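You operate a simulated robot arm through the tools that you are given. There is no shell and no other tool. Be economical: measure what you need, move in short steps, check, and stop when the job is done.

The job below is to be done with a simulated two-armed robot. You get a single attempt, and the scene is never put back.

## Task
Switch the sound switch on. Put the black marker on the top of the blue locker. Put one of the table cards from the top of the round table with the microphone on the top of the right table. Take the yellow wagon and leave it on the green tray. Fetch the juice carton and stand it on the yellow tile on the top of the blue standing table. Put the orange barrel on the top of the blue standing table. Take the lid off the orange box and lay it down on the top of the left side table. Take the green pallet on the top of the left side table and put it away on the low shelf of the wall rack. Open the left door of the left red locker. Any order will do. Set down upright: table card, juice carton.

Only the result counts: the job must be done as asked and must still hold three seconds after the hand-in. Knocking over, shifting, dropping, spilling or breaking anything else fails it. Lids that push on must go on centred and level and be pressed home; caps that screw on are set level and turned clockwise until they are tight.

## Robot
Two 7-joint arms with two-finger grippers on one trunk, on a base that drives. Base frame: it is fixed to the floor where the robot stands at the start and does not move with it; the origin is under the middle of the robot, x ahead of it, y to its left, z up. Readings come in mm, rad, newtons and seconds.
The left shoulder is at the start at [42, 170, 1298], the right one opposite. With the tool pointing down near the work surface each hand reaches from about 100 to 600 mm from the robot's upright axis, wherever it stands, measured 20 degrees to its own side. Places, roughly: black marker (13x3x3 cm) [400, -1300, 1000]; green pallet (7x7x2 cm) [-7500, 1600, 800]; green tray (15x11x3 cm) [-2500, 1100, 800]; juice carton [-4500, 3750, 1250]; left door of the left red locker [200, 3100, 600]; low shelf of the wall rack [-8600, 3900, 500]; orange barrel (3x3x3 cm) [-6800, 1900, 800]; orange box [-7000, 1750, 750]; sound switch [500, 0, 1000]; table card [-1500, -250, 1250]; top of the blue locker [400, 2000, 1100]; top of the blue standing table [-4700, 3800, 1100]; top of the right table [-4200, -2900, 800]; yellow tile [-4250, 3750, 1000]; yellow wagon (10x5x5 cm) [300, 2200, 1100]. Payload 2.69 kg a hand.
The TCP of each hand is the grasp point between the finger pads, 20 mm short of the fingertips. In the tool frame z runs along the fingers and y along their closing line. Largest opening 100 mm; the body of the gripper starts 63 mm behind the TCP.
Orientation is told as [roll, pitch, yaw] about the base's x, y, z axes, in that order, counted from this pose: with the fingers straight down and closing along the base's y, the tool's x points along the base's -x, its y along +y and its z along -z.

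## Interface
- The arms move only by the tool play_rows. It takes "left_targets", "right_targets" or both (then of equal length, played together; a hand with none holds still); each is a list of rows, each a list of 7 numbers: the shift along the tool's x, y, z in units of 30 mm (1.0 is 30 mm), then the turn, a rotation vector about the tool's x, y, z in units of 8 degrees (1.0 is 8 degrees), then the closure, from 0 (fully open) to 1 (shut). In form: [[dx, dy, dz, rx, ry, rz, jaw], ...]. A call has 1 to 10 rows; each row shifts and turns the commanded pose from where the row before left it, along the tool's axes as they then stand. A call with a number of a shift or a turn outside -1 to 1 is refused whole. Each row takes 0.2 s and may step no farther than 50 mm and 0.15 rad from the row before; otherwise, or with a gripper value out of range, the whole call is refused. Where a pose cannot be reached the arm comes as near as it can. A force on the tool above 40 N (or 10 N above the force at the start of the call, whichever is more), or a blocked arm, ends the call early, and 0.2 s more pass. Each finger travels about 108 mm/s and halts on what it meets, pressing with about 34 N; the grip force reading is that of the motor and also rises with nothing between the fingers. The clock runs only during rows and for 0.2 s after the last one: add rows that do not move to give the fingers time. It gives the time, the measured TCP pose, the force on the tool (base axes), the opening and the grip force at its end, in the units of the frame above (readings bear some noise), with the torque about the TCP (base axes, N m) and any sound that the robot's microphone picked up, and new pictures: "views" is both (left out), scene, wrist or none (wrist: the cameras of the hands that moved).
- Cameras (640 x 400 px; columns grow to the right, rows downward): "scene" is now at [191.6, -4.4, 1254.1]; the picture's right is [-0.11, -0.99, 0.00], its down [0.08, -0.01, -1.00] and it looks along [0.99, -0.11, 0.08] (base axes); focal length 214 px, centre (320, 200). "left" rides on the left gripper at [70, 19, -99] in its tool frame; the picture's right is [-0.26, 0.97, 0.00], its down [-0.75, -0.20, -0.63] and it looks along [-0.61, -0.16, 0.78] (tool axes); focal length 230 px, centre (320, 200). "right" rides on the right gripper at [70, -19, -99] in its tool frame; the picture's right is [0.26, 0.97, 0.00], its down [-0.75, 0.20, -0.63] and it looks along [-0.61, 0.16, 0.78] (tool axes); focal length 230 px, centre (320, 200). There is no depth. A picture from a camera that has moved, and an enlarged one, comes with that camera's place and axes in the base frame and with its lens. The place of the scene camera against the robot may be out by one fixed shift of up to 18 mm in any direction.
- move_column(by): slides the trunk up (or, below 0, down) by that many mm; the arms and the scene camera ride with it, the base frame stays. It gives what a move gives, with no picture.
- drive_base(legs): drives the robot by 1 to 6 legs, each [ahead, turn to the left] in mm and rad, along the robot's own axes; the way and the turn of a leg run together, so that a leg with both is an arc; at most 1500 mm and 3.142 rad a leg. The arms and the cameras ride along, it lands a little off, and it stops where it bumps. It gives what a move gives, and a new picture of the scene camera.
- turn_head(pan, tilt): turns the head with the scene camera to pan (to the left, within 1.047 rad either way) and tilt (down, from -0.506 to 1.204), counted from straight ahead of the robot. It gives what a move gives, and a new picture of the scene camera.
- zoom(camera, box): a new picture of the part [left, top, right, bottom] of that camera's present view, enlarged. It takes no simulated time.
- finish_job(): hands the job in; it is judged then, once.

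Work in short steps. Places have to be worked out from the pictures, the camera data and where the tool is seen: move nearer, look again, correct. Check each grasp and each placing, and mend what went wrong. You have 217 turns and 260 pictures in all, those below and enlarged ones among them. Open the grippers and draw the arms clear of the work before you hand the job in, unless the task says otherwise; then end with one line.

The tools are called as a command line: name --argument value ..., lists and objects as JSON in quotes. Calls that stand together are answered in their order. play_rows: Moves the arms, as the interface text tells. Its arguments: {"type":"object","properties":{"left_targets":{"type":"array","items":{"type":"array","items":{"type":"number"}}},"right_targets":{"type":"array","items":{"type":"array","items":{"type":"number"}}},"views":{"type":"string","enum":["both","scene","wrist","none"]}},"required":[]} The other tools are called the same way: move_column (by) slides the trunk up or down; drive_base (legs) drives the base; turn_head (pan, tilt) turns the head that bears the scene camera; zoom (camera, box) takes an enlarged picture of a part of a camera's view; finish_job () hands the job in.

At the start:

```text
t: 0.0
left_tcp_pos: [498.2, 258.9, 1337.6]
left_ee_rot: [0.0, 0.002, 0.0]
left_force: [0.0, 1.2, 0.4]
left_moment: [0.0, 0.03, -0.02]
left_opening: 100.1
left_grasp_force: 0.0
right_tcp_pos: [279.8, -107.5, 1303.7]
right_ee_rot: [-0.003, 0.0, -0.001]
right_force: [-0.3, 0.2, -0.2]
right_moment: [-0.01, 0.01, -0.03]
right_opening: 100.0
right_grasp_force: 0.0
trunk travel left (down, up): [-525.0, 165.0]
robot x, y, heading: [2.2, -0.6, 0.002]
head pan, tilt: [-0.106, -0.094]
```

scene: 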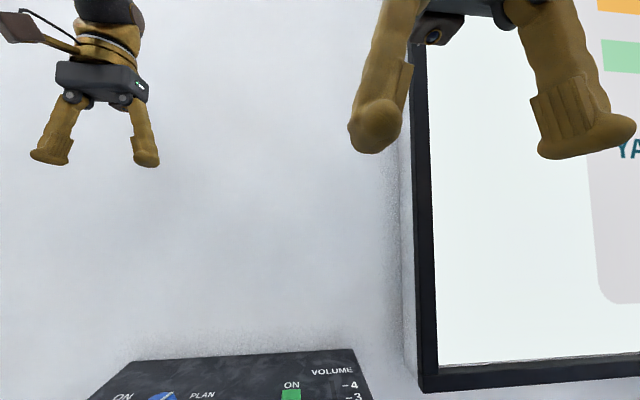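
right: 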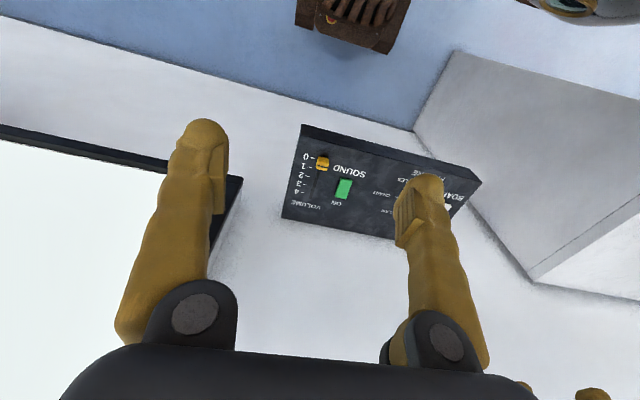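
left: 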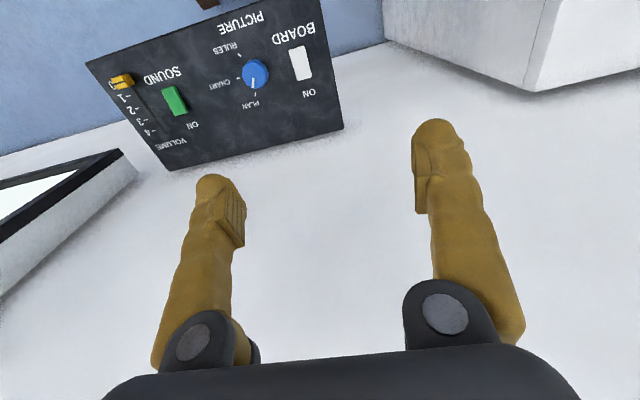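

The panel with the sound switch is low in front of me. I tilt the head down to see it properly.

turn_head --pan 0 --tilt 0.6

```text
t: 1.1
left_tcp_pos: [477.6, 259.8, 1345.5]
left_ee_rot: [0.0, -0.012, 0.001]
left_force: [0.7, -0.4, 0.5]
left_moment: [0.01, 0.03, 0.0]
left_opening: 99.9
left_grasp_force: 0.0
right_tcp_pos: [261.4, -107.7, 1306.7]
right_ee_rot: [-0.005, -0.015, -0.002]
right_force: [0.3, -0.3, -0.1]
right_moment: [-0.02, 0.02, 0.0]
right_opening: 100.1
right_grasp_force: 0.1
trunk travel left (down, up): [-525.0, 165.0]
robot x, y, heading: [-0.9, -1.0, 0.002]
head pan, tilt: [0.0, 0.6]
camera scene: at [193.5, 4.9, 1190.4], right [0.0, -1.0, 0.0], down [-0.58, 0.0, -0.81], along [0.81, 0.0, -0.58], focal length 214 px, centre (320, 200)
```

scene: 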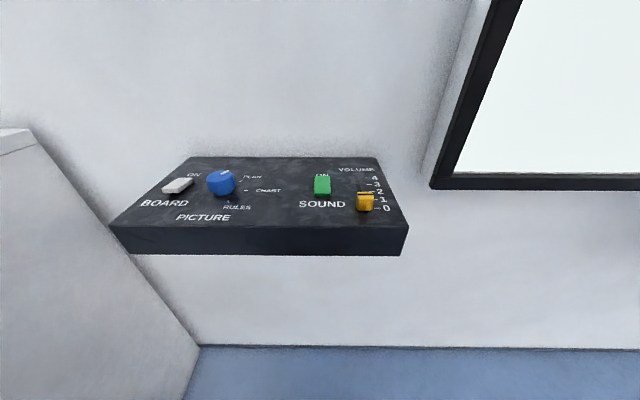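

The sound switch is a green rocker with "ON" at its far end. I zoom in on it to see how it is tilted.

zoom --camera "scene" --box '[270, 150, 410, 240]'

zoom --camera "left" --box '[80, 0, 340, 165]'

```text
4.44 times, centred on (340, 195) of scene
camera zoom: at [193.5, 4.9, 1190.4], right [0.0, -1.0, 0.0], down [-0.58, 0.0, -0.81], along [0.81, 0.0, -0.58], focal length 953 px, centre (231, 222)
```

zoom: 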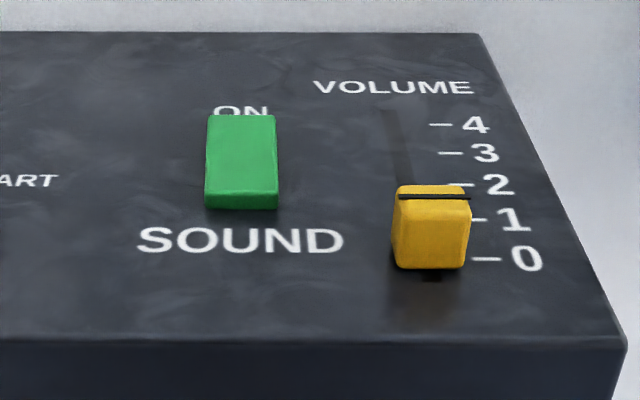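

```text
2.42 times, centred on (210, 82) of left
camera zoom: at [406.5, 277.0, 1443.4], right [0.26, 0.97, 0.0], down [0.74, -0.2, 0.64], along [0.62, -0.16, -0.77], focal length 558 px, centre (587, 485)
```

zoom: 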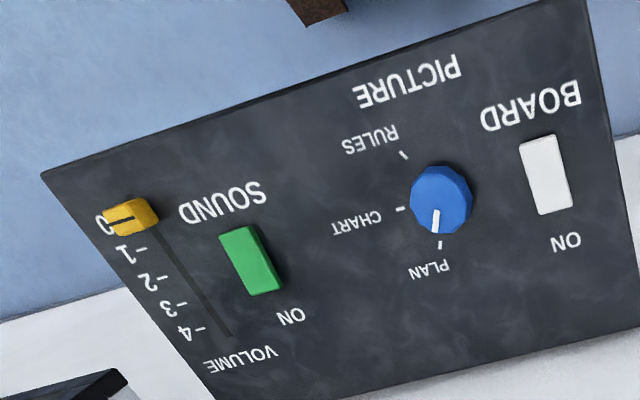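

From both views the rocker's raised ON end is at about [492, 0, 1018] and its near end at about [458, 0, 1011]. I close the right gripper and bring it above the ON end.

play_rows --right_targets '[[-0.946, 0.449, 0.86, 0, 0, 0, 1], [-0.946, 0.449, 0.86, 0, 0, 0, 1], [-0.946, 0.449, 0.86, 0, 0, 0, 1], [-0.946, 0.449, 0.86, 0, 0, 0, 1], [-0.946, 0.449, 0.86, 0, 0, 0, 1], [-0.946, 0.449, 0.86, 0, 0, 0, 1], [-0.946, 0.449, 0.86, 0, 0, 0, 1], [-0.946, 0.449, 0.86, 0, 0, 0, 1], [0, 0, 0, 0, 0, 0, 1], [0, 0, 0, 0, 0, 0, 1]]' --views "both"

```text
t: 3.3
left_tcp_pos: [476.5, 259.1, 1345.2]
left_ee_rot: [-0.001, -0.014, 0.0]
left_force: [0.8, 0.3, 0.9]
left_moment: [0.01, 0.02, 0.0]
left_opening: 100.0
left_grasp_force: 0.0
right_tcp_pos: [490.8, 0.8, 1105.6]
right_ee_rot: [0.0, -0.015, -0.003]
right_force: [-0.2, -0.2, -0.1]
right_moment: [-0.03, 0.02, -0.01]
right_opening: 0.0
right_grasp_force: 29.1
trunk travel left (down, up): [-525.0, 165.0]
robot x, y, heading: [1.9, -1.0, 0.0]
head pan, tilt: [0.0, 0.6]
camera scene: at [192.7, 5.2, 1190.5], right [0.0, -1.0, 0.0], down [-0.58, 0.0, -0.81], along [0.81, 0.0, -0.58], focal length 214 px, centre (320, 200)
camera right: at [419.1, -17.7, 1202.7], right [-0.26, 0.97, -0.01], down [0.74, 0.2, 0.64], along [0.62, 0.16, -0.77], focal length 230 px, centre (320, 200)
```

scene: 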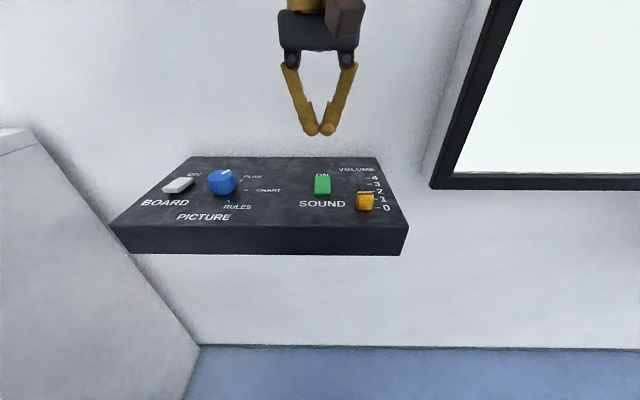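
right: 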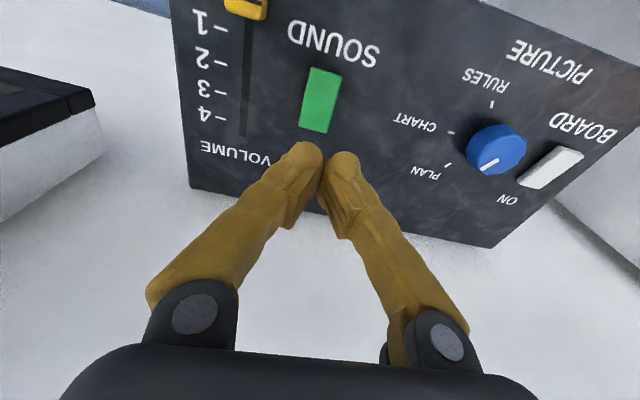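

The tip is right above the ON end (that end reads about [495, -1, 1018]). I push straight down in small steps; the force limit will stop the move.

play_rows --right_targets '[[0, 0, 1, 0, 0, 0, 1], [0, 0, 1, 0, 0, 0, 1], [0, 0, 0.25, 0, 0, 0, 1], [0, 0, 0.2, 0, 0, 0, 1], [0, 0, 0.2, 0, 0, 0, 1], [0, 0, 0.2, 0, 0, 0, 1], [0, 0, 0, 0, 0, 0, 1]]' --views "both"

```text
t: 4.7
left_tcp_pos: [450.7, 260.4, 1354.8]
left_ee_rot: [-0.002, -0.031, -0.001]
left_force: [-1.2, -0.3, -0.2]
left_moment: [0.03, -0.05, -0.03]
left_opening: 99.9
left_grasp_force: 0.1
right_tcp_pos: [477.7, 1.2, 1032.9]
right_ee_rot: [0.005, -0.044, -0.003]
right_force: [-1.1, 0.2, -0.5]
right_moment: [0.01, -0.03, 0.01]
right_opening: 0.0
right_grasp_force: 29.6
trunk travel left (down, up): [-525.0, 165.0]
robot x, y, heading: [-1.4, 0.9, 0.001]
head pan, tilt: [0.0, 0.6]
stopped in row 7 (right hand): the force on the tool passed its limit at 43 N (the readings are from after the stop); the commanded pose is now the measured one
camera scene: at [190.0, 5.1, 1190.7], right [0.0, -1.0, 0.0], down [-0.58, 0.0, -0.82], along [0.82, 0.0, -0.58], focal length 214 px, centre (320, 200)
camera right: at [402.8, -17.9, 1129.4], right [-0.26, 0.97, -0.01], down [0.72, 0.2, 0.66], along [0.64, 0.16, -0.75], focal length 230 px, centre (320, 200)
```

scene: 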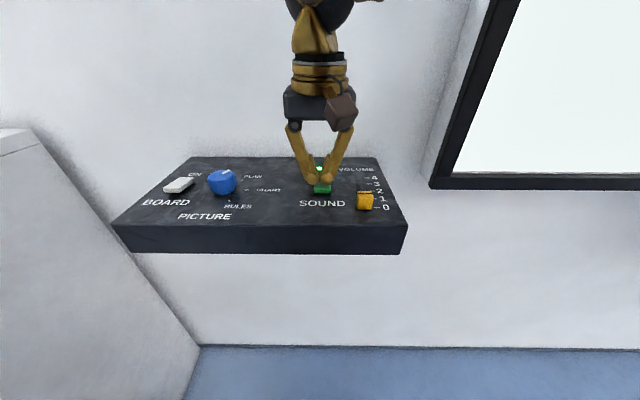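
right: 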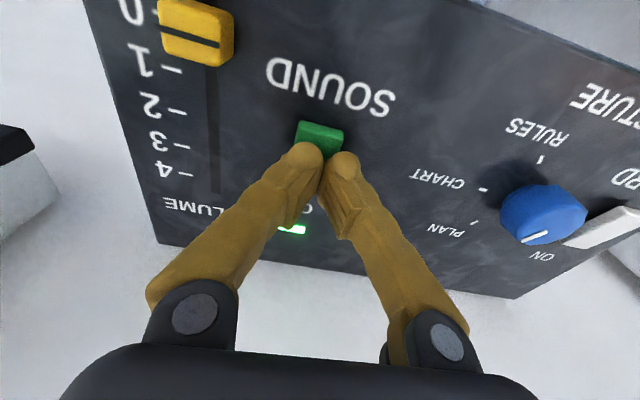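

A green lamp is lit and the ON end is down. I lift the hand clear and then look around.

play_rows --right_targets '[[0, 0, -1, 0, 0, 0, 1], [0, 0, -1, 0, 0, 0, 1], [0.3, 0, -1, 0, 0, 0, 1], [1, -0.5, -1, 0, 0, 0, 1], [1, -0.5, -1, 0, 0, 0, 1], [1, -0.5, -1, 0, 0, 0, 1], [1, -0.5, -1, 0, 0, 0, 1], [1, -0.5, 0, 0, 0, 0, 0], [1, -0.5, 0, 0, 0, 0, 0]]' --views "scene"

turn_head --pan -1.04 --tilt 0.3

```text
t: 6.7
left_tcp_pos: [454.0, 259.6, 1353.3]
left_ee_rot: [0.0, -0.031, 0.0]
left_force: [-0.5, -0.3, -0.3]
left_moment: [0.03, 0.03, -0.01]
left_opening: 100.1
left_grasp_force: 0.0
right_tcp_pos: [280.7, -89.7, 1234.5]
right_ee_rot: [0.004, -0.041, -0.003]
right_force: [-0.4, 0.1, 0.5]
right_moment: [0.02, -0.03, 0.03]
right_opening: 99.7
right_grasp_force: 0.0
trunk travel left (down, up): [-525.0, 165.0]
robot x, y, heading: [-1.6, 0.7, 0.0]
head pan, tilt: [0.0, 0.6]
camera scene: at [191.1, 4.4, 1190.7], right [0.0, -1.0, 0.0], down [-0.58, 0.0, -0.82], along [0.82, 0.0, -0.58], focal length 214 px, centre (320, 200)
```

scene: 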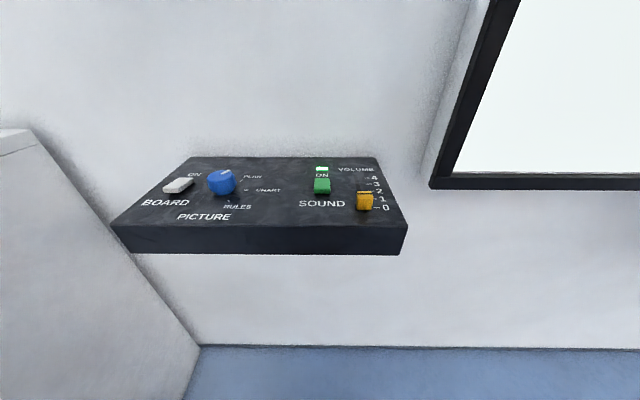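

```text
t: 8.0
left_tcp_pos: [455.5, 259.1, 1353.7]
left_ee_rot: [-0.001, -0.03, 0.001]
left_force: [0.0, 0.0, 0.6]
left_moment: [0.0, -0.01, -0.03]
left_opening: 99.8
left_grasp_force: 0.0
right_tcp_pos: [282.3, -90.7, 1232.7]
right_ee_rot: [0.001, -0.041, -0.002]
right_force: [-0.4, -0.3, 0.8]
right_moment: [-0.03, -0.01, 0.02]
right_opening: 100.0
right_grasp_force: 0.0
trunk travel left (down, up): [-525.0, 165.0]
robot x, y, heading: [-0.9, 3.6, -0.003]
head pan, tilt: [-1.04, 0.3]
camera scene: at [151.5, -75.6, 1218.7], right [-0.86, -0.51, 0.01], down [-0.17, 0.26, -0.95], along [0.48, -0.82, -0.3], focal length 214 px, centre (320, 200)
```

scene: 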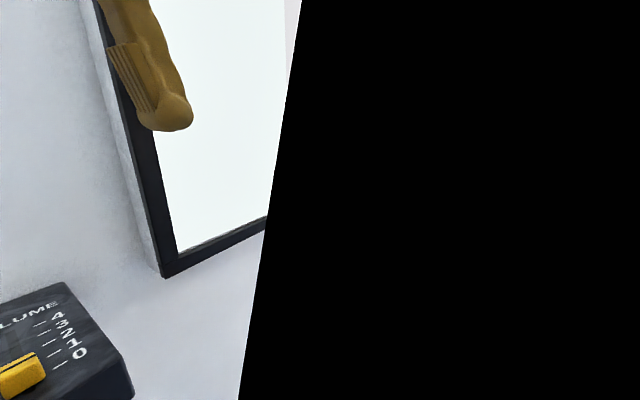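

The switch stands on with its lamp lit. The black on the right is an arm close to the lens. I back off from the wall and turn right to look along towards the marker.

drive_base --legs '[[-400, 0], [0, -0.8]]'

turn_head --pan 0 --tilt 0.3

```text
t: 12.7
left_tcp_pos: [103.4, -149.7, 1353.0]
left_ee_rot: [0.001, -0.03, -0.809]
left_force: [-0.7, 0.2, 0.1]
left_moment: [-0.02, -0.01, 0.0]
left_opening: 99.8
left_grasp_force: 0.1
right_tcp_pos: [-268.5, -265.5, 1233.5]
right_ee_rot: [0.002, -0.04, -0.81]
right_force: [-0.1, -1.0, -0.5]
right_moment: [-0.02, 0.0, 0.01]
right_opening: 100.0
right_grasp_force: 0.1
trunk travel left (down, up): [-525.0, 165.0]
robot x, y, heading: [-392.6, 6.0, -0.808]
head pan, tilt: [-1.04, 0.3]
camera scene: at [-346.2, -148.4, 1218.7], right [-0.96, 0.27, 0.01], down [0.07, 0.3, -0.95], along [-0.26, -0.92, -0.3], focal length 214 px, centre (320, 200)
```

scene: 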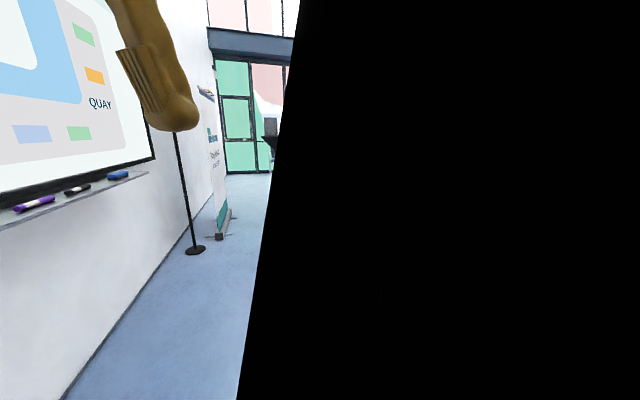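

```text
t: 13.9
left_tcp_pos: [86.6, -134.1, 1360.5]
left_ee_rot: [0.0, -0.049, -0.808]
left_force: [1.0, 0.2, -0.3]
left_moment: [0.0, 0.03, 0.02]
left_opening: 100.0
left_grasp_force: 0.1
right_tcp_pos: [-283.5, -252.0, 1237.6]
right_ee_rot: [0.0, -0.057, -0.811]
right_force: [-0.7, 0.2, -0.1]
right_moment: [-0.02, 0.01, 0.0]
right_opening: 100.1
right_grasp_force: 0.1
trunk travel left (down, up): [-525.0, 165.0]
robot x, y, heading: [-394.4, 0.1, -0.809]
head pan, tilt: [0.0, 0.3]
camera scene: at [-256.5, -125.3, 1218.1], right [-0.72, -0.69, 0.0], down [-0.22, 0.22, -0.95], along [0.66, -0.69, -0.31], focal length 214 px, centre (320, 200)
```

scene: 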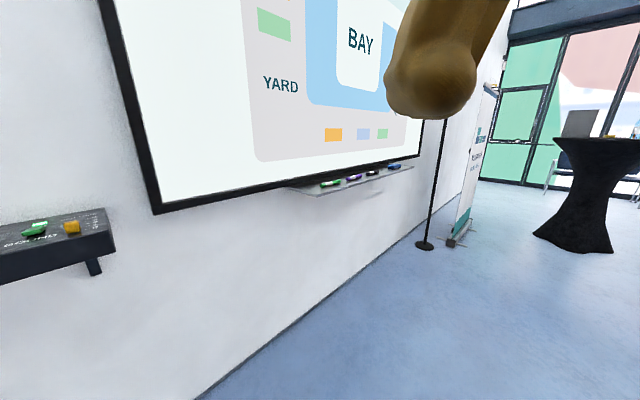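

The marker tray under the whiteboard is seen, with the markers along it. I drive to about [-150, -1300] and face the wall.

drive_base --legs '[[0, -0.577], [1323, 0], [0, 1.385]]'

turn_head --pan 0 --tilt 0.5

```text
t: 25.7
left_tcp_pos: [288.4, -1042.4, 1360.0]
left_ee_rot: [-0.001, -0.044, -0.006]
left_force: [0.3, 0.1, -1.0]
left_moment: [-0.02, 0.0, -0.02]
left_opening: 99.8
left_grasp_force: 0.0
right_tcp_pos: [115.7, -1391.7, 1237.9]
right_ee_rot: [0.001, -0.059, -0.009]
right_force: [0.8, 0.7, 0.1]
right_moment: [0.01, 0.0, 0.02]
right_opening: 99.9
right_grasp_force: 0.0
trunk travel left (down, up): [-525.0, 165.0]
robot x, y, heading: [-149.2, -1302.3, -0.002]
head pan, tilt: [0.0, 0.3]
camera scene: at [50.7, -1299.3, 1218.0], right [0.0, -1.0, 0.0], down [-0.31, 0.0, -0.95], along [0.95, 0.0, -0.31], focal length 214 px, centre (320, 200)
```

scene: 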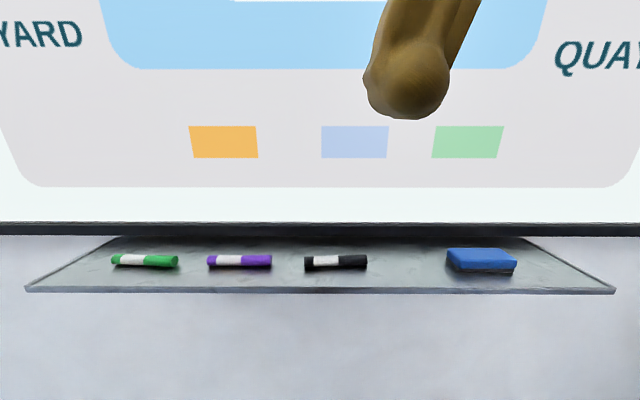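

```text
t: 26.4
left_tcp_pos: [268.8, -1045.0, 1347.3]
left_ee_rot: [-0.001, -0.012, -0.007]
left_force: [0.0, -0.9, 0.8]
left_moment: [0.03, -0.03, 0.0]
left_opening: 100.0
left_grasp_force: 0.1
right_tcp_pos: [96.0, -1393.9, 1240.0]
right_ee_rot: [0.0, -0.075, -0.008]
right_force: [0.3, -0.1, 0.0]
right_moment: [0.06, -0.05, -0.03]
right_opening: 100.0
right_grasp_force: 0.0
trunk travel left (down, up): [-525.0, 165.0]
robot x, y, heading: [-147.0, -1303.0, -0.003]
head pan, tilt: [0.0, 0.499]
camera scene: at [46.8, -1300.8, 1199.9], right [-0.01, -1.0, 0.0], down [-0.49, 0.0, -0.87], along [0.87, 0.0, -0.49], focal length 214 px, centre (320, 200)
```

scene: 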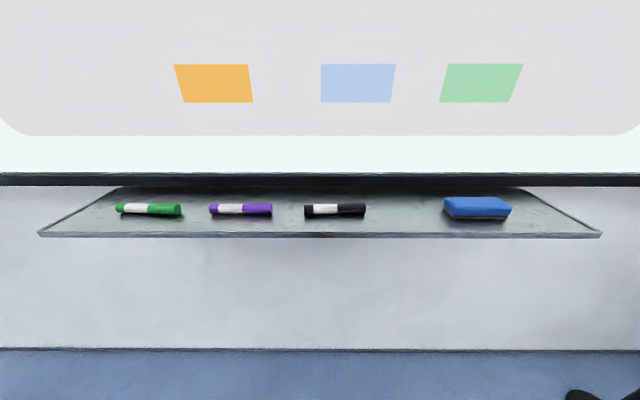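

The black marker lies along y at about [368, -1329, 1000]. I bring the right hand over it while turning the fingers so that they close along x.

play_rows --right_targets '[[-1, 0.24, 0.41, 0, 0, 1, 0.3], [-0.957, 0.377, 0.41, 0, 0, 1, 0.3], [-0.895, 0.507, 0.41, 0, 0, 1, 0.3], [-0.816, 0.626, 0.41, 0, 0, 1, 0.3], [-0.721, 0.734, 0.41, 0, 0, 1, 0.3], [-0.612, 0.827, 0.41, 0, 0, 1, 0.3], [-0.491, 0.904, 0.41, 0, 0, 1, 0.3], [-0.36, 0.963, 0.41, 0, 0, 1, 0.3], [-0.222, 1, 0.41, 0, 0, 1, 0.3], [0, 0, 0, 0, 0, 1, 0.3]]' --views "wrist"

```text
t: 28.6
left_tcp_pos: [271.6, -1042.0, 1346.7]
left_ee_rot: [0.0, -0.009, -0.006]
left_force: [0.5, -0.5, 0.4]
left_moment: [0.0, -0.01, -0.01]
left_opening: 99.7
left_grasp_force: 0.2
right_tcp_pos: [373.8, -1331.1, 1150.5]
right_ee_rot: [0.073, -0.013, -1.41]
right_force: [-0.3, -0.2, -0.2]
right_moment: [-0.02, -0.01, -0.05]
right_opening: 69.9
right_grasp_force: 0.0
trunk travel left (down, up): [-525.0, 165.0]
robot x, y, heading: [-149.3, -1305.6, -0.003]
head pan, tilt: [0.0, 0.499]
camera right: at [337.5, -1264.3, 1247.7], right [0.91, 0.41, 0.07], down [0.27, -0.71, 0.65], along [0.32, -0.57, -0.76], focal length 230 px, centre (320, 200)
```

right: 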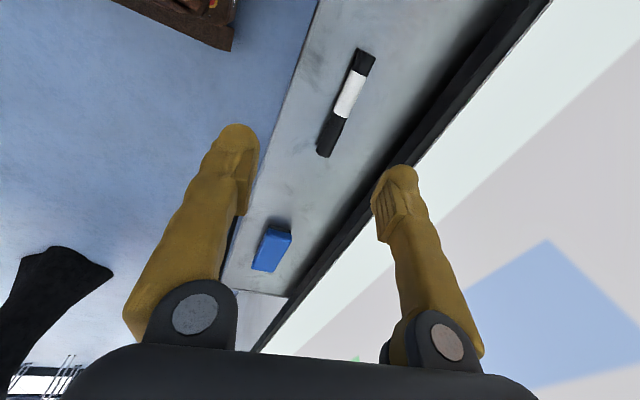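

By triangulation the marker is at about [422, -1330, 965], skewed about 3.5 degrees. I level the hand, fix the yaw and go down to z 1040 above it for another look.

play_rows --right_targets '[[-0.05, 0.4, 0.5, 0.52, 0, 0.72, 0.4], [-0.05, 0.4, 0.9, 0, 0, 0, 0.4], [-0.05, 0.4, 1, 0, 0, 0, 0.4], [-0.05, 0.4, 1, 0, 0, 0, 0.4], [0, 0, 0, 0, 0, 0, 0.4]]' --views "both"

```text
t: 29.5
left_tcp_pos: [251.4, -1042.4, 1324.4]
left_ee_rot: [-0.001, 0.053, -0.006]
left_force: [-0.3, 0.4, 0.1]
left_moment: [0.01, -0.02, -0.03]
left_opening: 100.4
left_grasp_force: 0.2
right_tcp_pos: [401.2, -1331.0, 1078.7]
right_ee_rot: [0.017, -0.009, -1.506]
right_force: [-0.3, 0.7, -0.3]
right_moment: [0.0, -0.02, 0.01]
right_opening: 59.9
right_grasp_force: 0.1
trunk travel left (down, up): [-525.0, 165.0]
robot x, y, heading: [-148.6, -1303.6, -0.005]
head pan, tilt: [0.0, 0.499]
stopped in row 4 (right hand): the arm was blocked; the commanded pose is now the measured one
camera scene: at [47.3, -1299.5, 1199.7], right [0.0, -1.0, 0.0], down [-0.49, 0.0, -0.87], along [0.87, 0.0, -0.49], focal length 214 px, centre (320, 200)
camera right: at [375.4, -1261.7, 1178.2], right [0.95, 0.32, 0.01], down [0.24, -0.73, 0.64], along [0.21, -0.6, -0.77], focal length 230 px, centre (320, 200)
```

scene: 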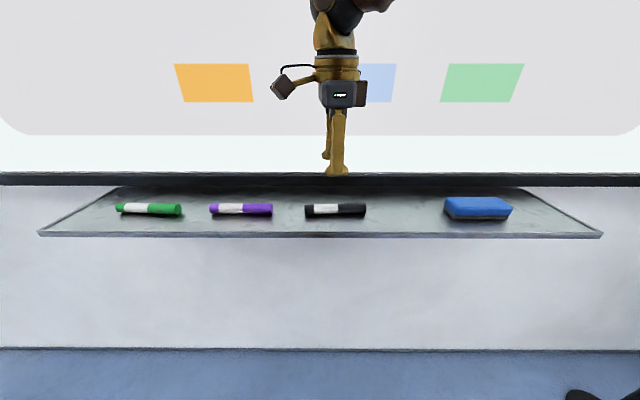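
right: 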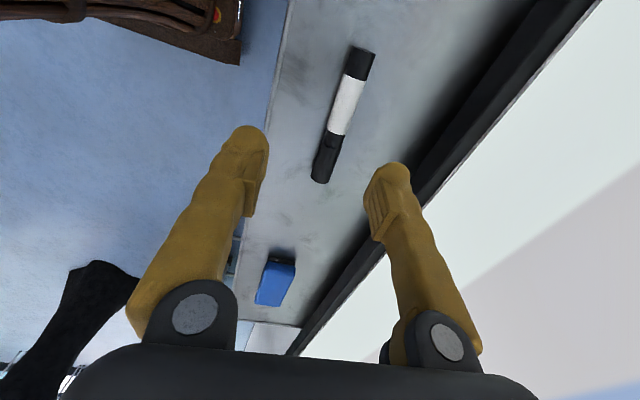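

The arm was blocked about 550 mm out, so it is at the edge of its reach. I pull the hand back, drive 120 mm nearer and try again.

play_rows --right_targets '[[0.06, -1, -0.6, 0, 0, 0, 0.4], [0.06, -1, -0.6, 0, 0, 0, 0.4], [0.06, -1, 0, 0, 0, 0, 0.4], [0.06, -1, 0, 0, 0, 0, 0.4]]' --views "none"

drive_base --legs '[[130, 0]]'

```text
t: 30.5
left_tcp_pos: [252.0, -1041.5, 1326.2]
left_ee_rot: [-0.003, 0.052, -0.004]
left_force: [0.1, -0.6, -0.3]
left_moment: [0.0, -0.02, -0.01]
left_opening: 99.9
left_grasp_force: 0.0
right_tcp_pos: [279.4, -1330.3, 1113.7]
right_ee_rot: [0.016, -0.008, -1.506]
right_force: [-0.5, 0.6, -0.6]
right_moment: [-0.01, -0.01, 0.0]
right_opening: 59.9
right_grasp_force: 0.0
trunk travel left (down, up): [-525.0, 165.0]
robot x, y, heading: [-149.4, -1304.7, -0.003]
head pan, tilt: [0.0, 0.499]
```

```text
t: 31.8
left_tcp_pos: [383.4, -1042.7, 1325.8]
left_ee_rot: [-0.002, 0.052, -0.007]
left_force: [-0.2, -0.7, 0.4]
left_moment: [0.0, 0.05, -0.02]
left_opening: 100.2
left_grasp_force: 0.1
right_tcp_pos: [410.9, -1331.3, 1112.9]
right_ee_rot: [0.014, -0.009, -1.507]
right_force: [-0.2, -0.3, 0.5]
right_moment: [0.01, -0.02, -0.02]
right_opening: 60.1
right_grasp_force: 0.0
trunk travel left (down, up): [-525.0, 165.0]
robot x, y, heading: [-17.0, -1301.9, -0.005]
head pan, tilt: [0.0, 0.499]
camera scene: at [178.3, -1300.0, 1199.5], right [-0.01, -1.0, 0.0], down [-0.49, 0.0, -0.87], along [0.87, 0.0, -0.49], focal length 214 px, centre (320, 200)
```

scene: 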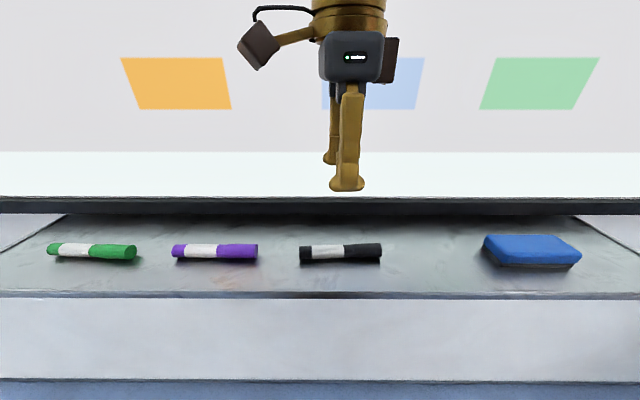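

The scene view again gives [425, -1331, 965]. I go down to z 1010 for a close look.

play_rows --right_targets '[[0, 0.2, 1, 0.1, 0, 0, 0.4], [0, 0.2, 1, 0, 0, 0, 0.4], [0, 0, 1, 0, 0, 0, 0.4], [0, 0, 0.4, 0, 0, 0, 0.4], [0, 0, 0, 0, 0, 0, 0.4]]' --views "both"

```text
t: 33.0
left_tcp_pos: [362.5, -1043.4, 1305.6]
left_ee_rot: [-0.002, 0.112, -0.007]
left_force: [-1.3, 0.3, -0.5]
left_moment: [-0.02, -0.01, 0.01]
left_opening: 99.7
left_grasp_force: 0.1
right_tcp_pos: [407.1, -1332.3, 1016.9]
right_ee_rot: [0.017, -0.011, -1.506]
right_force: [0.4, 0.6, 0.0]
right_moment: [0.01, -0.02, 0.03]
right_opening: 60.0
right_grasp_force: 0.1
trunk travel left (down, up): [-525.0, 165.0]
robot x, y, heading: [-17.0, -1302.3, -0.01]
head pan, tilt: [0.0, 0.499]
camera scene: at [177.4, -1300.0, 1199.7], right [-0.01, -1.0, 0.0], down [-0.49, 0.0, -0.87], along [0.87, 0.0, -0.49], focal length 214 px, centre (320, 200)
camera right: at [382.2, -1263.0, 1116.1], right [0.95, 0.32, 0.01], down [0.24, -0.73, 0.64], along [0.22, -0.6, -0.77], focal length 230 px, centre (320, 200)
```

scene: 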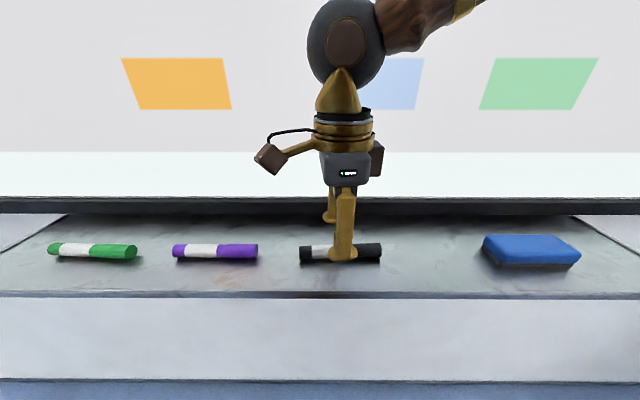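
right: 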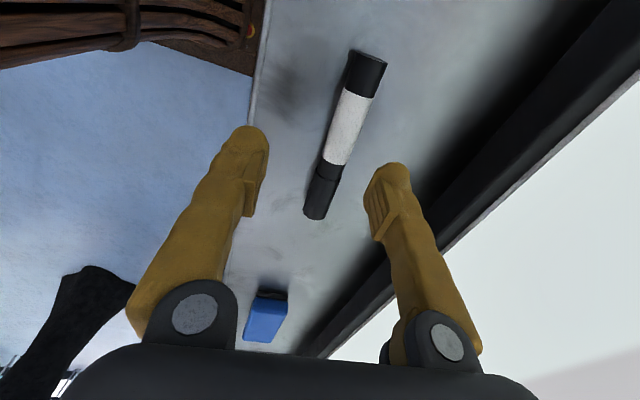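

The marker centre reads [422, -1333]. I shift 15 mm in x and lower to z 985, then check the readings.

play_rows --right_targets '[[0, 0.5, 0.4, 0.1, 0, 0, 0.4], [0, 0, 0.7, 0, 0, 0, 0.4], [0, 0, 0, 0, 0, 0, 0.4]]' --views "wrist"

```text
t: 33.8
left_tcp_pos: [363.9, -1043.5, 1306.8]
left_ee_rot: [0.0, 0.113, -0.008]
left_force: [-0.1, 0.1, -0.2]
left_moment: [-0.01, -0.02, 0.01]
left_opening: 100.2
left_grasp_force: 0.1
right_tcp_pos: [422.8, -1330.9, 984.2]
right_ee_rot: [0.002, -0.009, -1.506]
right_force: [0.5, 0.4, 0.0]
right_moment: [0.0, -0.03, 0.0]
right_opening: 60.0
right_grasp_force: 0.1
trunk travel left (down, up): [-525.0, 165.0]
robot x, y, heading: [-20.6, -1304.3, -0.01]
head pan, tilt: [0.0, 0.499]
camera right: at [399.3, -1261.8, 1083.8], right [0.95, 0.32, 0.0], down [0.25, -0.73, 0.64], along [0.2, -0.6, -0.77], focal length 230 px, centre (320, 200)
```

right: 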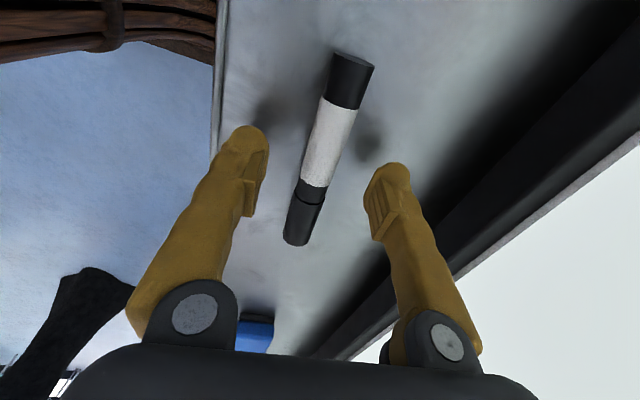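

The fingers straddle the marker. I lower 6 mm more and close.

play_rows --right_targets '[[0, 0, 0.2, 0, 0, 0, 0.4], [0, 0, 0, 0, 0, 0, 0.7], [0, 0, 0, 0, 0, 0, 1], [0, 0, 0, 0, 0, 0, 1], [0, 0, 0, 0, 0, 0, 1]]' --views "wrist"

```text
t: 35.0
left_tcp_pos: [364.4, -1041.8, 1306.2]
left_ee_rot: [-0.002, 0.115, -0.008]
left_force: [-0.1, 0.0, -0.1]
left_moment: [-0.02, 0.02, -0.01]
left_opening: 100.1
left_grasp_force: 0.0
right_tcp_pos: [422.4, -1330.8, 979.1]
right_ee_rot: [0.002, -0.008, -1.506]
right_force: [-0.4, 0.4, -0.1]
right_moment: [0.0, 0.04, 0.01]
right_opening: 19.2
right_grasp_force: 34.1
trunk travel left (down, up): [-525.0, 165.0]
robot x, y, heading: [-16.2, -1305.5, -0.006]
head pan, tilt: [0.0, 0.499]
camera right: at [399.0, -1261.7, 1078.0], right [0.95, 0.32, 0.0], down [0.25, -0.73, 0.64], along [0.2, -0.6, -0.77], focal length 230 px, centre (320, 200)
```

right: 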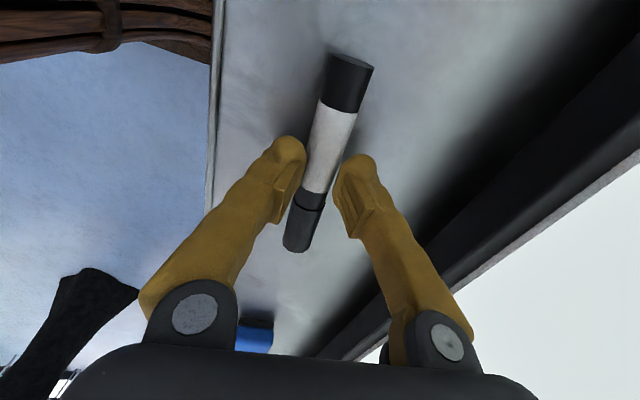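

Opening 19 mm with 34 N: the marker is held. I lift it and look.

play_rows --right_targets '[[0, 0, -0.5, 0, 0, 0, 1], [0, 0, -1, 0, 0, 0, 1], [0, 0, -1, 0, 0, 0, 1], [0, 0, -1, 0, 0, 0, 1], [0, -0.8, -1, 0, 0, 0, 1], [0, -1, -0.5, 0, 0, 0, 1], [0, -1, 0, 0, 0, 0, 1], [0, -1, 0, 0, 0, 0, 1]]' --views "wrist"

```text
t: 36.8
left_tcp_pos: [362.6, -1043.0, 1306.1]
left_ee_rot: [-0.002, 0.112, -0.007]
left_force: [-0.7, 0.9, -1.4]
left_moment: [-0.01, -0.04, 0.02]
left_opening: 100.1
left_grasp_force: 0.0
right_tcp_pos: [307.1, -1336.6, 1129.5]
right_ee_rot: [0.004, -0.01, -1.506]
right_force: [0.2, -0.1, 0.0]
right_moment: [0.0, -0.04, 0.01]
right_opening: 19.2
right_grasp_force: 33.6
trunk travel left (down, up): [-525.0, 165.0]
robot x, y, heading: [-17.4, -1304.2, -0.003]
head pan, tilt: [0.0, 0.499]
camera right: at [283.7, -1267.3, 1228.0], right [0.95, 0.32, 0.0], down [0.25, -0.73, 0.64], along [0.2, -0.6, -0.77], focal length 230 px, centre (320, 200)
```

right: 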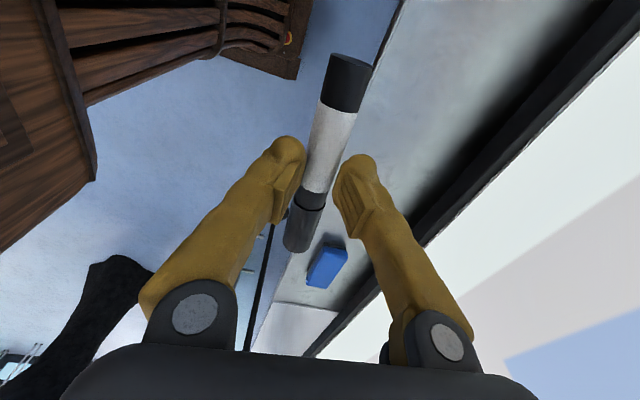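

The marker is held. I raise the right hand, level and tuck the left one, then back off from the wall, turn left and drive to y about 1200 to look at the lockers.

play_rows --right_targets '[[0, 0, -1, 0, 0, 0, 1], [0, 0, -1, 0, 0, 0, 1], [0, 0, -1, 0, 0, 0, 1], [0, 0, -1, 0, 0, 0, 1]]' --left_targets '[[0.8, 0, -0.5, 0, -0.8, 0, 0], [0.8, 0, -0.5, 0, 0, 0, 0], [0.8, 0, -0.5, 0, 0, 0, 0], [0.8, 0, 0, 0, 0, 0, 0]]' --views "none"

drive_base --legs '[[-450, 0], [0, 1.571], [1300, 0], [1200, 0], [0, -0.6]]'

```text
t: 37.8
left_tcp_pos: [327.7, -1022.2, 1355.1]
left_ee_rot: [-0.003, 0.063, -0.007]
left_force: [0.7, 0.3, -0.1]
left_moment: [0.06, -0.03, 0.03]
left_opening: 100.1
left_grasp_force: 0.0
left hand out of reach, approached as far as the arm can: row 1, 3, 4
right_tcp_pos: [306.5, -1338.9, 1250.5]
right_ee_rot: [0.004, -0.01, -1.506]
right_force: [-0.4, -0.7, 0.1]
right_moment: [0.04, 0.01, -0.01]
right_opening: 19.1
right_grasp_force: 34.5
trunk travel left (down, up): [-525.0, 165.0]
robot x, y, heading: [-19.8, -1302.9, -0.006]
head pan, tilt: [0.0, 0.499]
```

```text
t: 57.9
left_tcp_pos: [-461.2, 1650.6, 1354.4]
left_ee_rot: [-0.005, 0.066, 0.969]
left_force: [-0.5, 0.1, 0.2]
left_moment: [-0.01, -0.06, 0.01]
left_opening: 100.0
left_grasp_force: 0.1
right_tcp_pos: [-211.4, 1454.0, 1249.9]
right_ee_rot: [0.004, -0.012, -0.532]
right_force: [0.0, -0.2, 0.4]
right_moment: [0.01, 0.0, -0.03]
right_opening: 19.1
right_grasp_force: 34.2
trunk travel left (down, up): [-525.0, 165.0]
robot x, y, heading: [-421.6, 1205.2, 0.973]
head pan, tilt: [0.0, 0.499]
camera scene: at [-306.7, 1358.9, 1199.6], right [0.82, -0.57, 0.0], down [-0.28, -0.41, -0.87], along [0.49, 0.72, -0.49], focal length 214 px, centre (320, 200)
```

scene: 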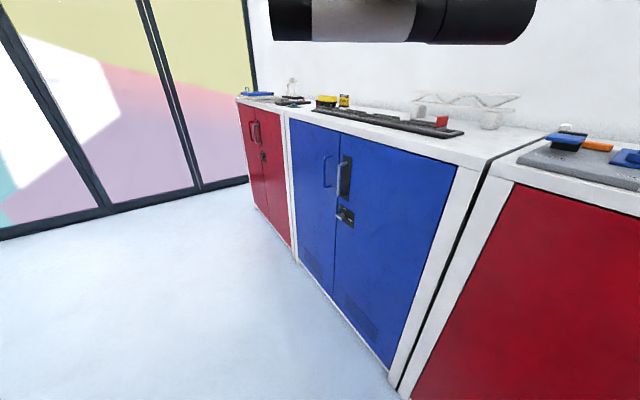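

The lockers are seen; the blue one spans y about 1500 to 2410, its front at x about 209 and its top at z about 1045. I zoom in on the things standing on top.

zoom --camera "scene" --box '[230, 70, 550, 190]'

```text
2.00 times, centred on (390, 130) of scene
camera zoom: at [-306.7, 1358.9, 1199.6], right [0.82, -0.57, 0.0], down [-0.28, -0.41, -0.87], along [0.49, 0.72, -0.49], focal length 429 px, centre (180, 340)
```

zoom: 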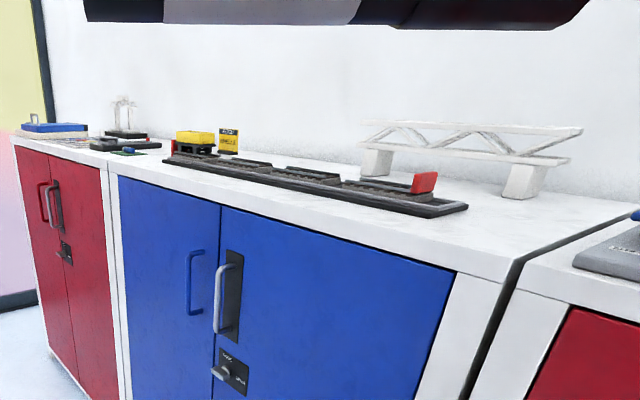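

The blue locker's top has a free strip in front of the track. I drive to about [-180, 1950] facing the locker.

drive_base --legs '[[0, 0.285], [783, 0], [0, -1.258]]'

```text
t: 64.6
left_tcp_pos: [-180.9, 2370.1, 1321.8]
left_ee_rot: [-0.055, 0.196, 0.805]
left_force: [-0.5, -0.6, 0.8]
left_moment: [0.08, -0.06, 0.01]
left_opening: 100.2
left_grasp_force: 0.0
right_tcp_pos: [35.6, 2121.9, 1262.4]
right_ee_rot: [0.055, -0.023, -0.694]
right_force: [-0.5, -0.2, 0.2]
right_moment: [0.04, -0.06, 0.01]
right_opening: 18.9
right_grasp_force: 34.1
trunk travel left (down, up): [-525.0, 165.0]
robot x, y, heading: [-173.5, 1956.6, 0.811]
head pan, tilt: [0.0, 0.499]
stopped in leg 3: the robot was blocked; the commanded pose is now the measured one
camera scene: at [-37.0, 2091.3, 1199.9], right [0.72, -0.69, 0.0], down [-0.34, -0.36, -0.87], along [0.6, 0.63, -0.49], focal length 214 px, centre (320, 200)
```

scene: 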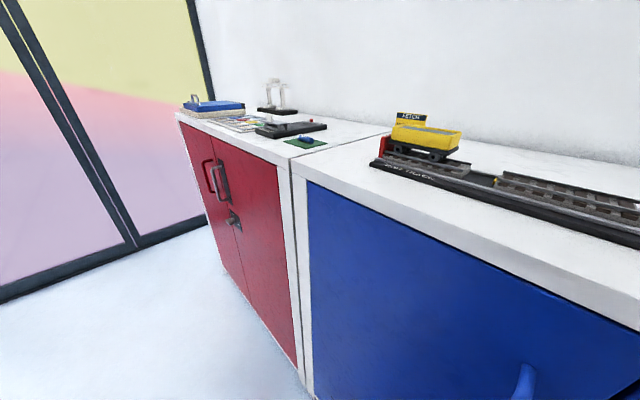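

The base bumped the locker's handle or front while turning. I back off diagonally, finish the turn and come forward again.

drive_base --legs '[[-170, 0], [0, -0.811], [80, 0]]'

```text
t: 68.9
left_tcp_pos: [75.1, 2130.0, 1345.3]
left_ee_rot: [-0.045, 0.128, -0.001]
left_force: [1.2, 2.3, 5.3]
left_moment: [-0.17, 0.06, 0.03]
left_opening: 100.1
left_grasp_force: 0.0
right_tcp_pos: [40.4, 1798.9, 1265.8]
right_ee_rot: [0.066, -0.02, -1.502]
right_force: [0.6, -0.3, -1.1]
right_moment: [0.01, 0.1, -0.02]
right_opening: 19.2
right_grasp_force: 34.0
trunk travel left (down, up): [-525.0, 165.0]
robot x, y, heading: [-208.5, 1833.5, -0.003]
head pan, tilt: [0.0, 0.499]
camera scene: at [-42.9, 1838.8, 1203.3], right [0.0, -1.0, 0.0], down [-0.47, 0.0, -0.88], along [0.88, 0.0, -0.47], focal length 214 px, centre (320, 200)
```

scene: 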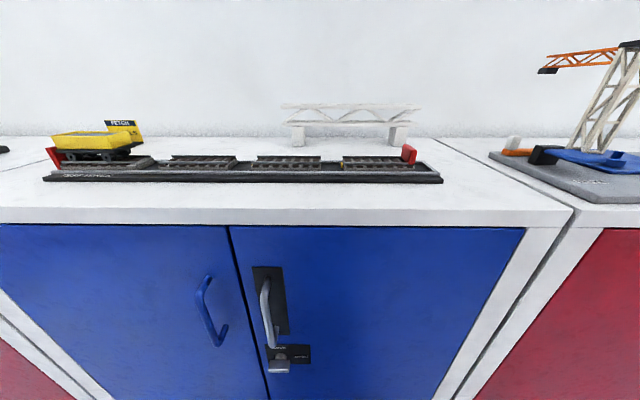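

The torso seems to sway after the bump. I wait a moment and read again.

play_rows --right_targets '[[0, 0, 0, 0, 0, 0, 1], [0, 0, 0, 0, 0, 0, 1], [0, 0, 0, 0, 0, 0, 1]]' --views "scene"

```text
t: 69.7
left_tcp_pos: [77.8, 2129.9, 1332.7]
left_ee_rot: [-0.047, 0.176, 0.001]
left_force: [-0.1, -0.6, 0.9]
left_moment: [-0.01, -0.03, -0.01]
left_opening: 100.1
left_grasp_force: 0.0
right_tcp_pos: [40.4, 1797.5, 1265.5]
right_ee_rot: [0.065, -0.02, -1.502]
right_force: [-0.1, -0.6, 0.0]
right_moment: [-0.02, 0.02, 0.03]
right_opening: 19.2
right_grasp_force: 34.4
trunk travel left (down, up): [-525.0, 165.0]
robot x, y, heading: [-211.2, 1833.4, 0.006]
head pan, tilt: [0.0, 0.499]
camera scene: at [-26.2, 1838.5, 1201.1], right [0.0, -1.0, 0.0], down [-0.49, 0.0, -0.87], along [0.87, 0.0, -0.49], focal length 214 px, centre (320, 200)
```

scene: 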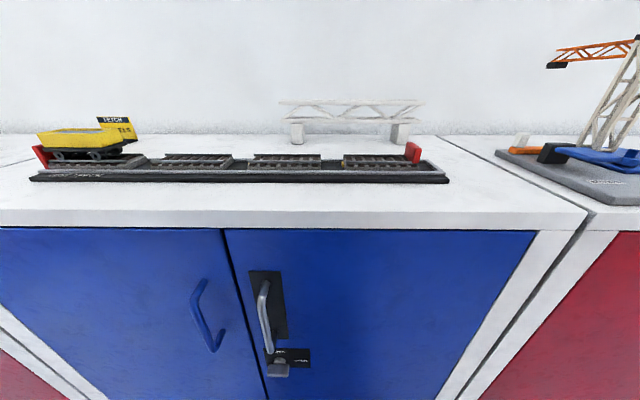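

The strip in front of the track runs from x 221 to 302. I take the marker to about [258, 1720] above it, levelling the hand.

play_rows --right_targets '[[-0.44, 1, 0, 0.46, 0, 0, 1], [-0.44, 1, 0.6, 0, 0, 0, 1], [-0.44, 1, 0.9, 0, 0, 0, 1], [-0.44, 1, 0.9, 0, 0, 0, 1], [-0.44, 1, 0.9, 0, 0, 0, 1], [-0.44, 1, 1, 0, 0, 0, 1], [-0.44, 1, 1, 0, 0, 0, 1], [0, 0, 0, 0, 0, 0, 1], [0, 0, 0, 0, 0, 0, 1]]' --views "both"

```text
t: 71.7
left_tcp_pos: [87.5, 2129.1, 1328.0]
left_ee_rot: [-0.049, 0.192, -0.001]
left_force: [0.1, -0.3, 0.6]
left_moment: [-0.03, 0.02, 0.04]
left_opening: 100.1
left_grasp_force: 0.0
right_tcp_pos: [265.8, 1716.5, 1107.7]
right_ee_rot: [-0.005, -0.019, -1.502]
right_force: [-0.6, 0.1, 0.3]
right_moment: [-0.03, -0.01, 0.01]
right_opening: 19.1
right_grasp_force: 34.0
trunk travel left (down, up): [-525.0, 165.0]
robot x, y, heading: [-207.6, 1829.4, 0.002]
head pan, tilt: [0.0, 0.499]
camera scene: at [-16.0, 1838.3, 1199.5], right [0.0, -1.0, 0.0], down [-0.49, 0.0, -0.87], along [0.87, 0.0, -0.49], focal length 214 px, centre (320, 200)
camera right: at [241.4, 1785.7, 1205.9], right [0.95, 0.32, -0.01], down [0.25, -0.72, 0.64], along [0.2, -0.61, -0.77], focal length 230 px, centre (320, 200)
```

scene: 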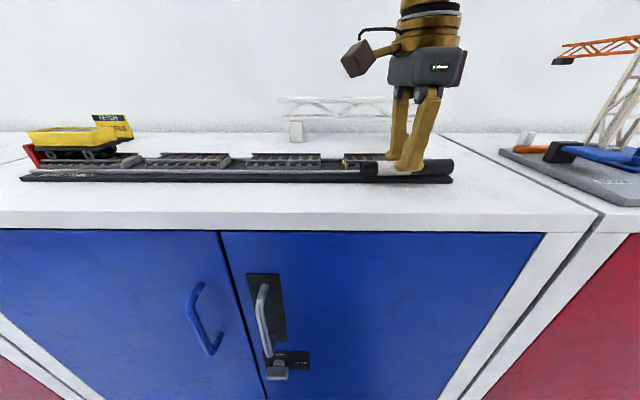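
right: 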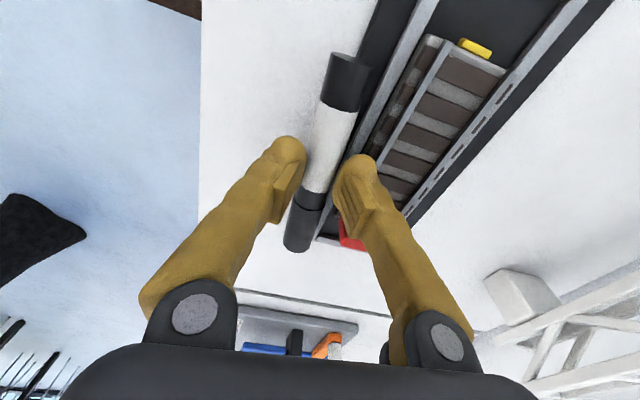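

Both views together put the top at z about 1068 and the strip at x 190 to 255, so I shift back to x 222 and lower a little.

play_rows --right_targets '[[0.1, -0.75, 0, 0, 0, 0, 1], [0.1, -0.75, 0, 0, 0, 0, 1], [0, 0, 0.3, 0, 0, 0, 1], [0, 0, 0, 0, 0, 0, 1]]' --views "both"

```text
t: 72.7
left_tcp_pos: [85.9, 2129.1, 1327.9]
left_ee_rot: [-0.049, 0.189, -0.001]
left_force: [-0.2, -0.4, -1.0]
left_moment: [0.02, -0.02, 0.02]
left_opening: 99.9
left_grasp_force: 0.0
right_tcp_pos: [217.7, 1719.2, 1099.3]
right_ee_rot: [-0.006, -0.016, -1.501]
right_force: [0.0, 0.3, -0.1]
right_moment: [-0.01, 0.01, -0.04]
right_opening: 19.1
right_grasp_force: 34.5
trunk travel left (down, up): [-525.0, 165.0]
robot x, y, heading: [-211.5, 1835.1, 0.003]
head pan, tilt: [0.0, 0.499]
camera scene: at [-16.5, 1838.4, 1199.6], right [0.0, -1.0, 0.0], down [-0.49, 0.0, -0.87], along [0.87, 0.0, -0.49], focal length 214 px, centre (320, 200)
camera right: at [194.5, 1788.8, 1197.3], right [0.95, 0.32, -0.01], down [0.25, -0.72, 0.64], along [0.2, -0.61, -0.77], focal length 230 px, centre (320, 200)
```

scene: 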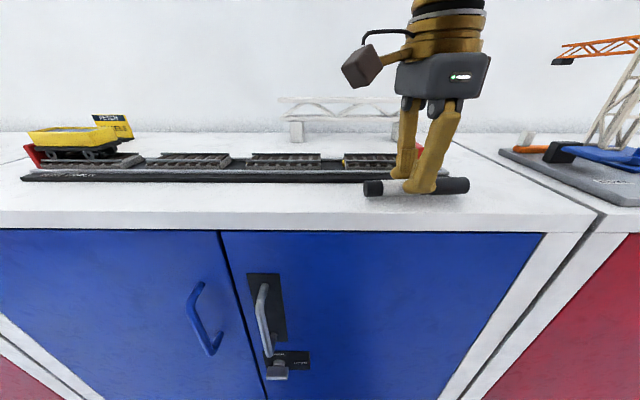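
right: 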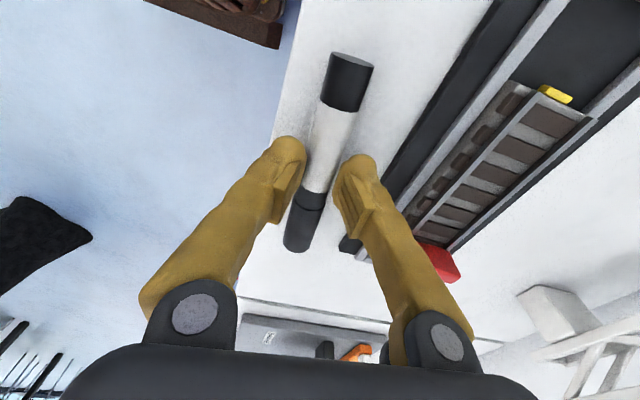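

The marker hovers just above the strip. I lower in 2 mm steps and watch the force.

play_rows --right_targets '[[0, 0, 0.1, 0, 0, 0, 1], [0, 0, 0.08, 0, 0, 0, 1], [0, 0, 0.06, 0, 0, 0, 1], [0, 0, 0, 0, 0, 0, 1]]' --views "none"

```text
t: 73.7
left_tcp_pos: [84.8, 2129.6, 1328.0]
left_ee_rot: [-0.049, 0.188, -0.001]
left_force: [-0.8, -0.6, 0.1]
left_moment: [-0.01, -0.01, 0.0]
left_opening: 99.9
left_grasp_force: 0.0
right_tcp_pos: [218.7, 1718.2, 1092.3]
right_ee_rot: [-0.001, -0.014, -1.503]
right_force: [0.5, -1.5, 17.0]
right_moment: [0.61, 0.04, -0.03]
right_opening: 19.1
right_grasp_force: 34.2
trunk travel left (down, up): [-525.0, 165.0]
robot x, y, heading: [-210.3, 1834.1, 0.003]
head pan, tilt: [0.0, 0.499]
```

It rests on the surface with 17 N. I ease up 1 mm, open the fingers, lift and look.

play_rows --right_targets '[[0, 0, -0.03, 0, 0, 0, 0.75], [0, 0, 0, 0, 0, 0, 0.6], [0, 0, 0, 0, 0, 0, 0.6], [0, 0, -1, 0, 0, 0, 0.6], [0, 0, -1, 0, 0, 0, 0.6], [0, 0, -1, 0, 0, 0, 0.6]]' --views "wrist"

```text
t: 75.1
left_tcp_pos: [86.4, 2129.2, 1329.2]
left_ee_rot: [-0.05, 0.189, 0.001]
left_force: [0.4, 0.7, 0.9]
left_moment: [0.03, 0.0, 0.01]
left_opening: 99.8
left_grasp_force: 0.1
right_tcp_pos: [218.0, 1722.1, 1182.1]
right_ee_rot: [-0.006, -0.019, -1.502]
right_force: [-0.3, 0.4, 0.0]
right_moment: [0.01, -0.01, 0.01]
right_opening: 39.8
right_grasp_force: 0.1
trunk travel left (down, up): [-525.0, 165.0]
robot x, y, heading: [-208.9, 1831.7, 0.001]
head pan, tilt: [0.0, 0.499]
camera right: at [194.2, 1791.5, 1280.4], right [0.95, 0.32, -0.01], down [0.25, -0.72, 0.64], along [0.2, -0.61, -0.77], focal length 230 px, centre (320, 200)
```

right: 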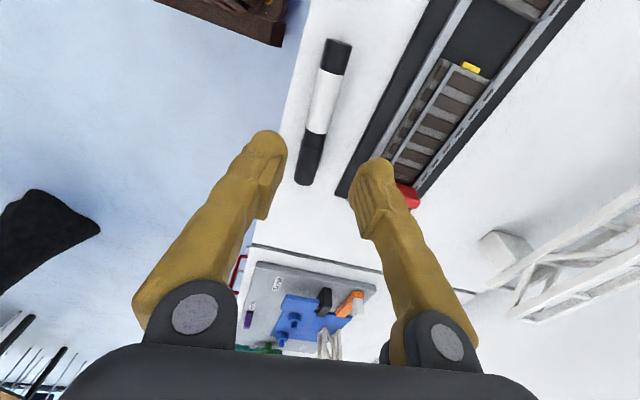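

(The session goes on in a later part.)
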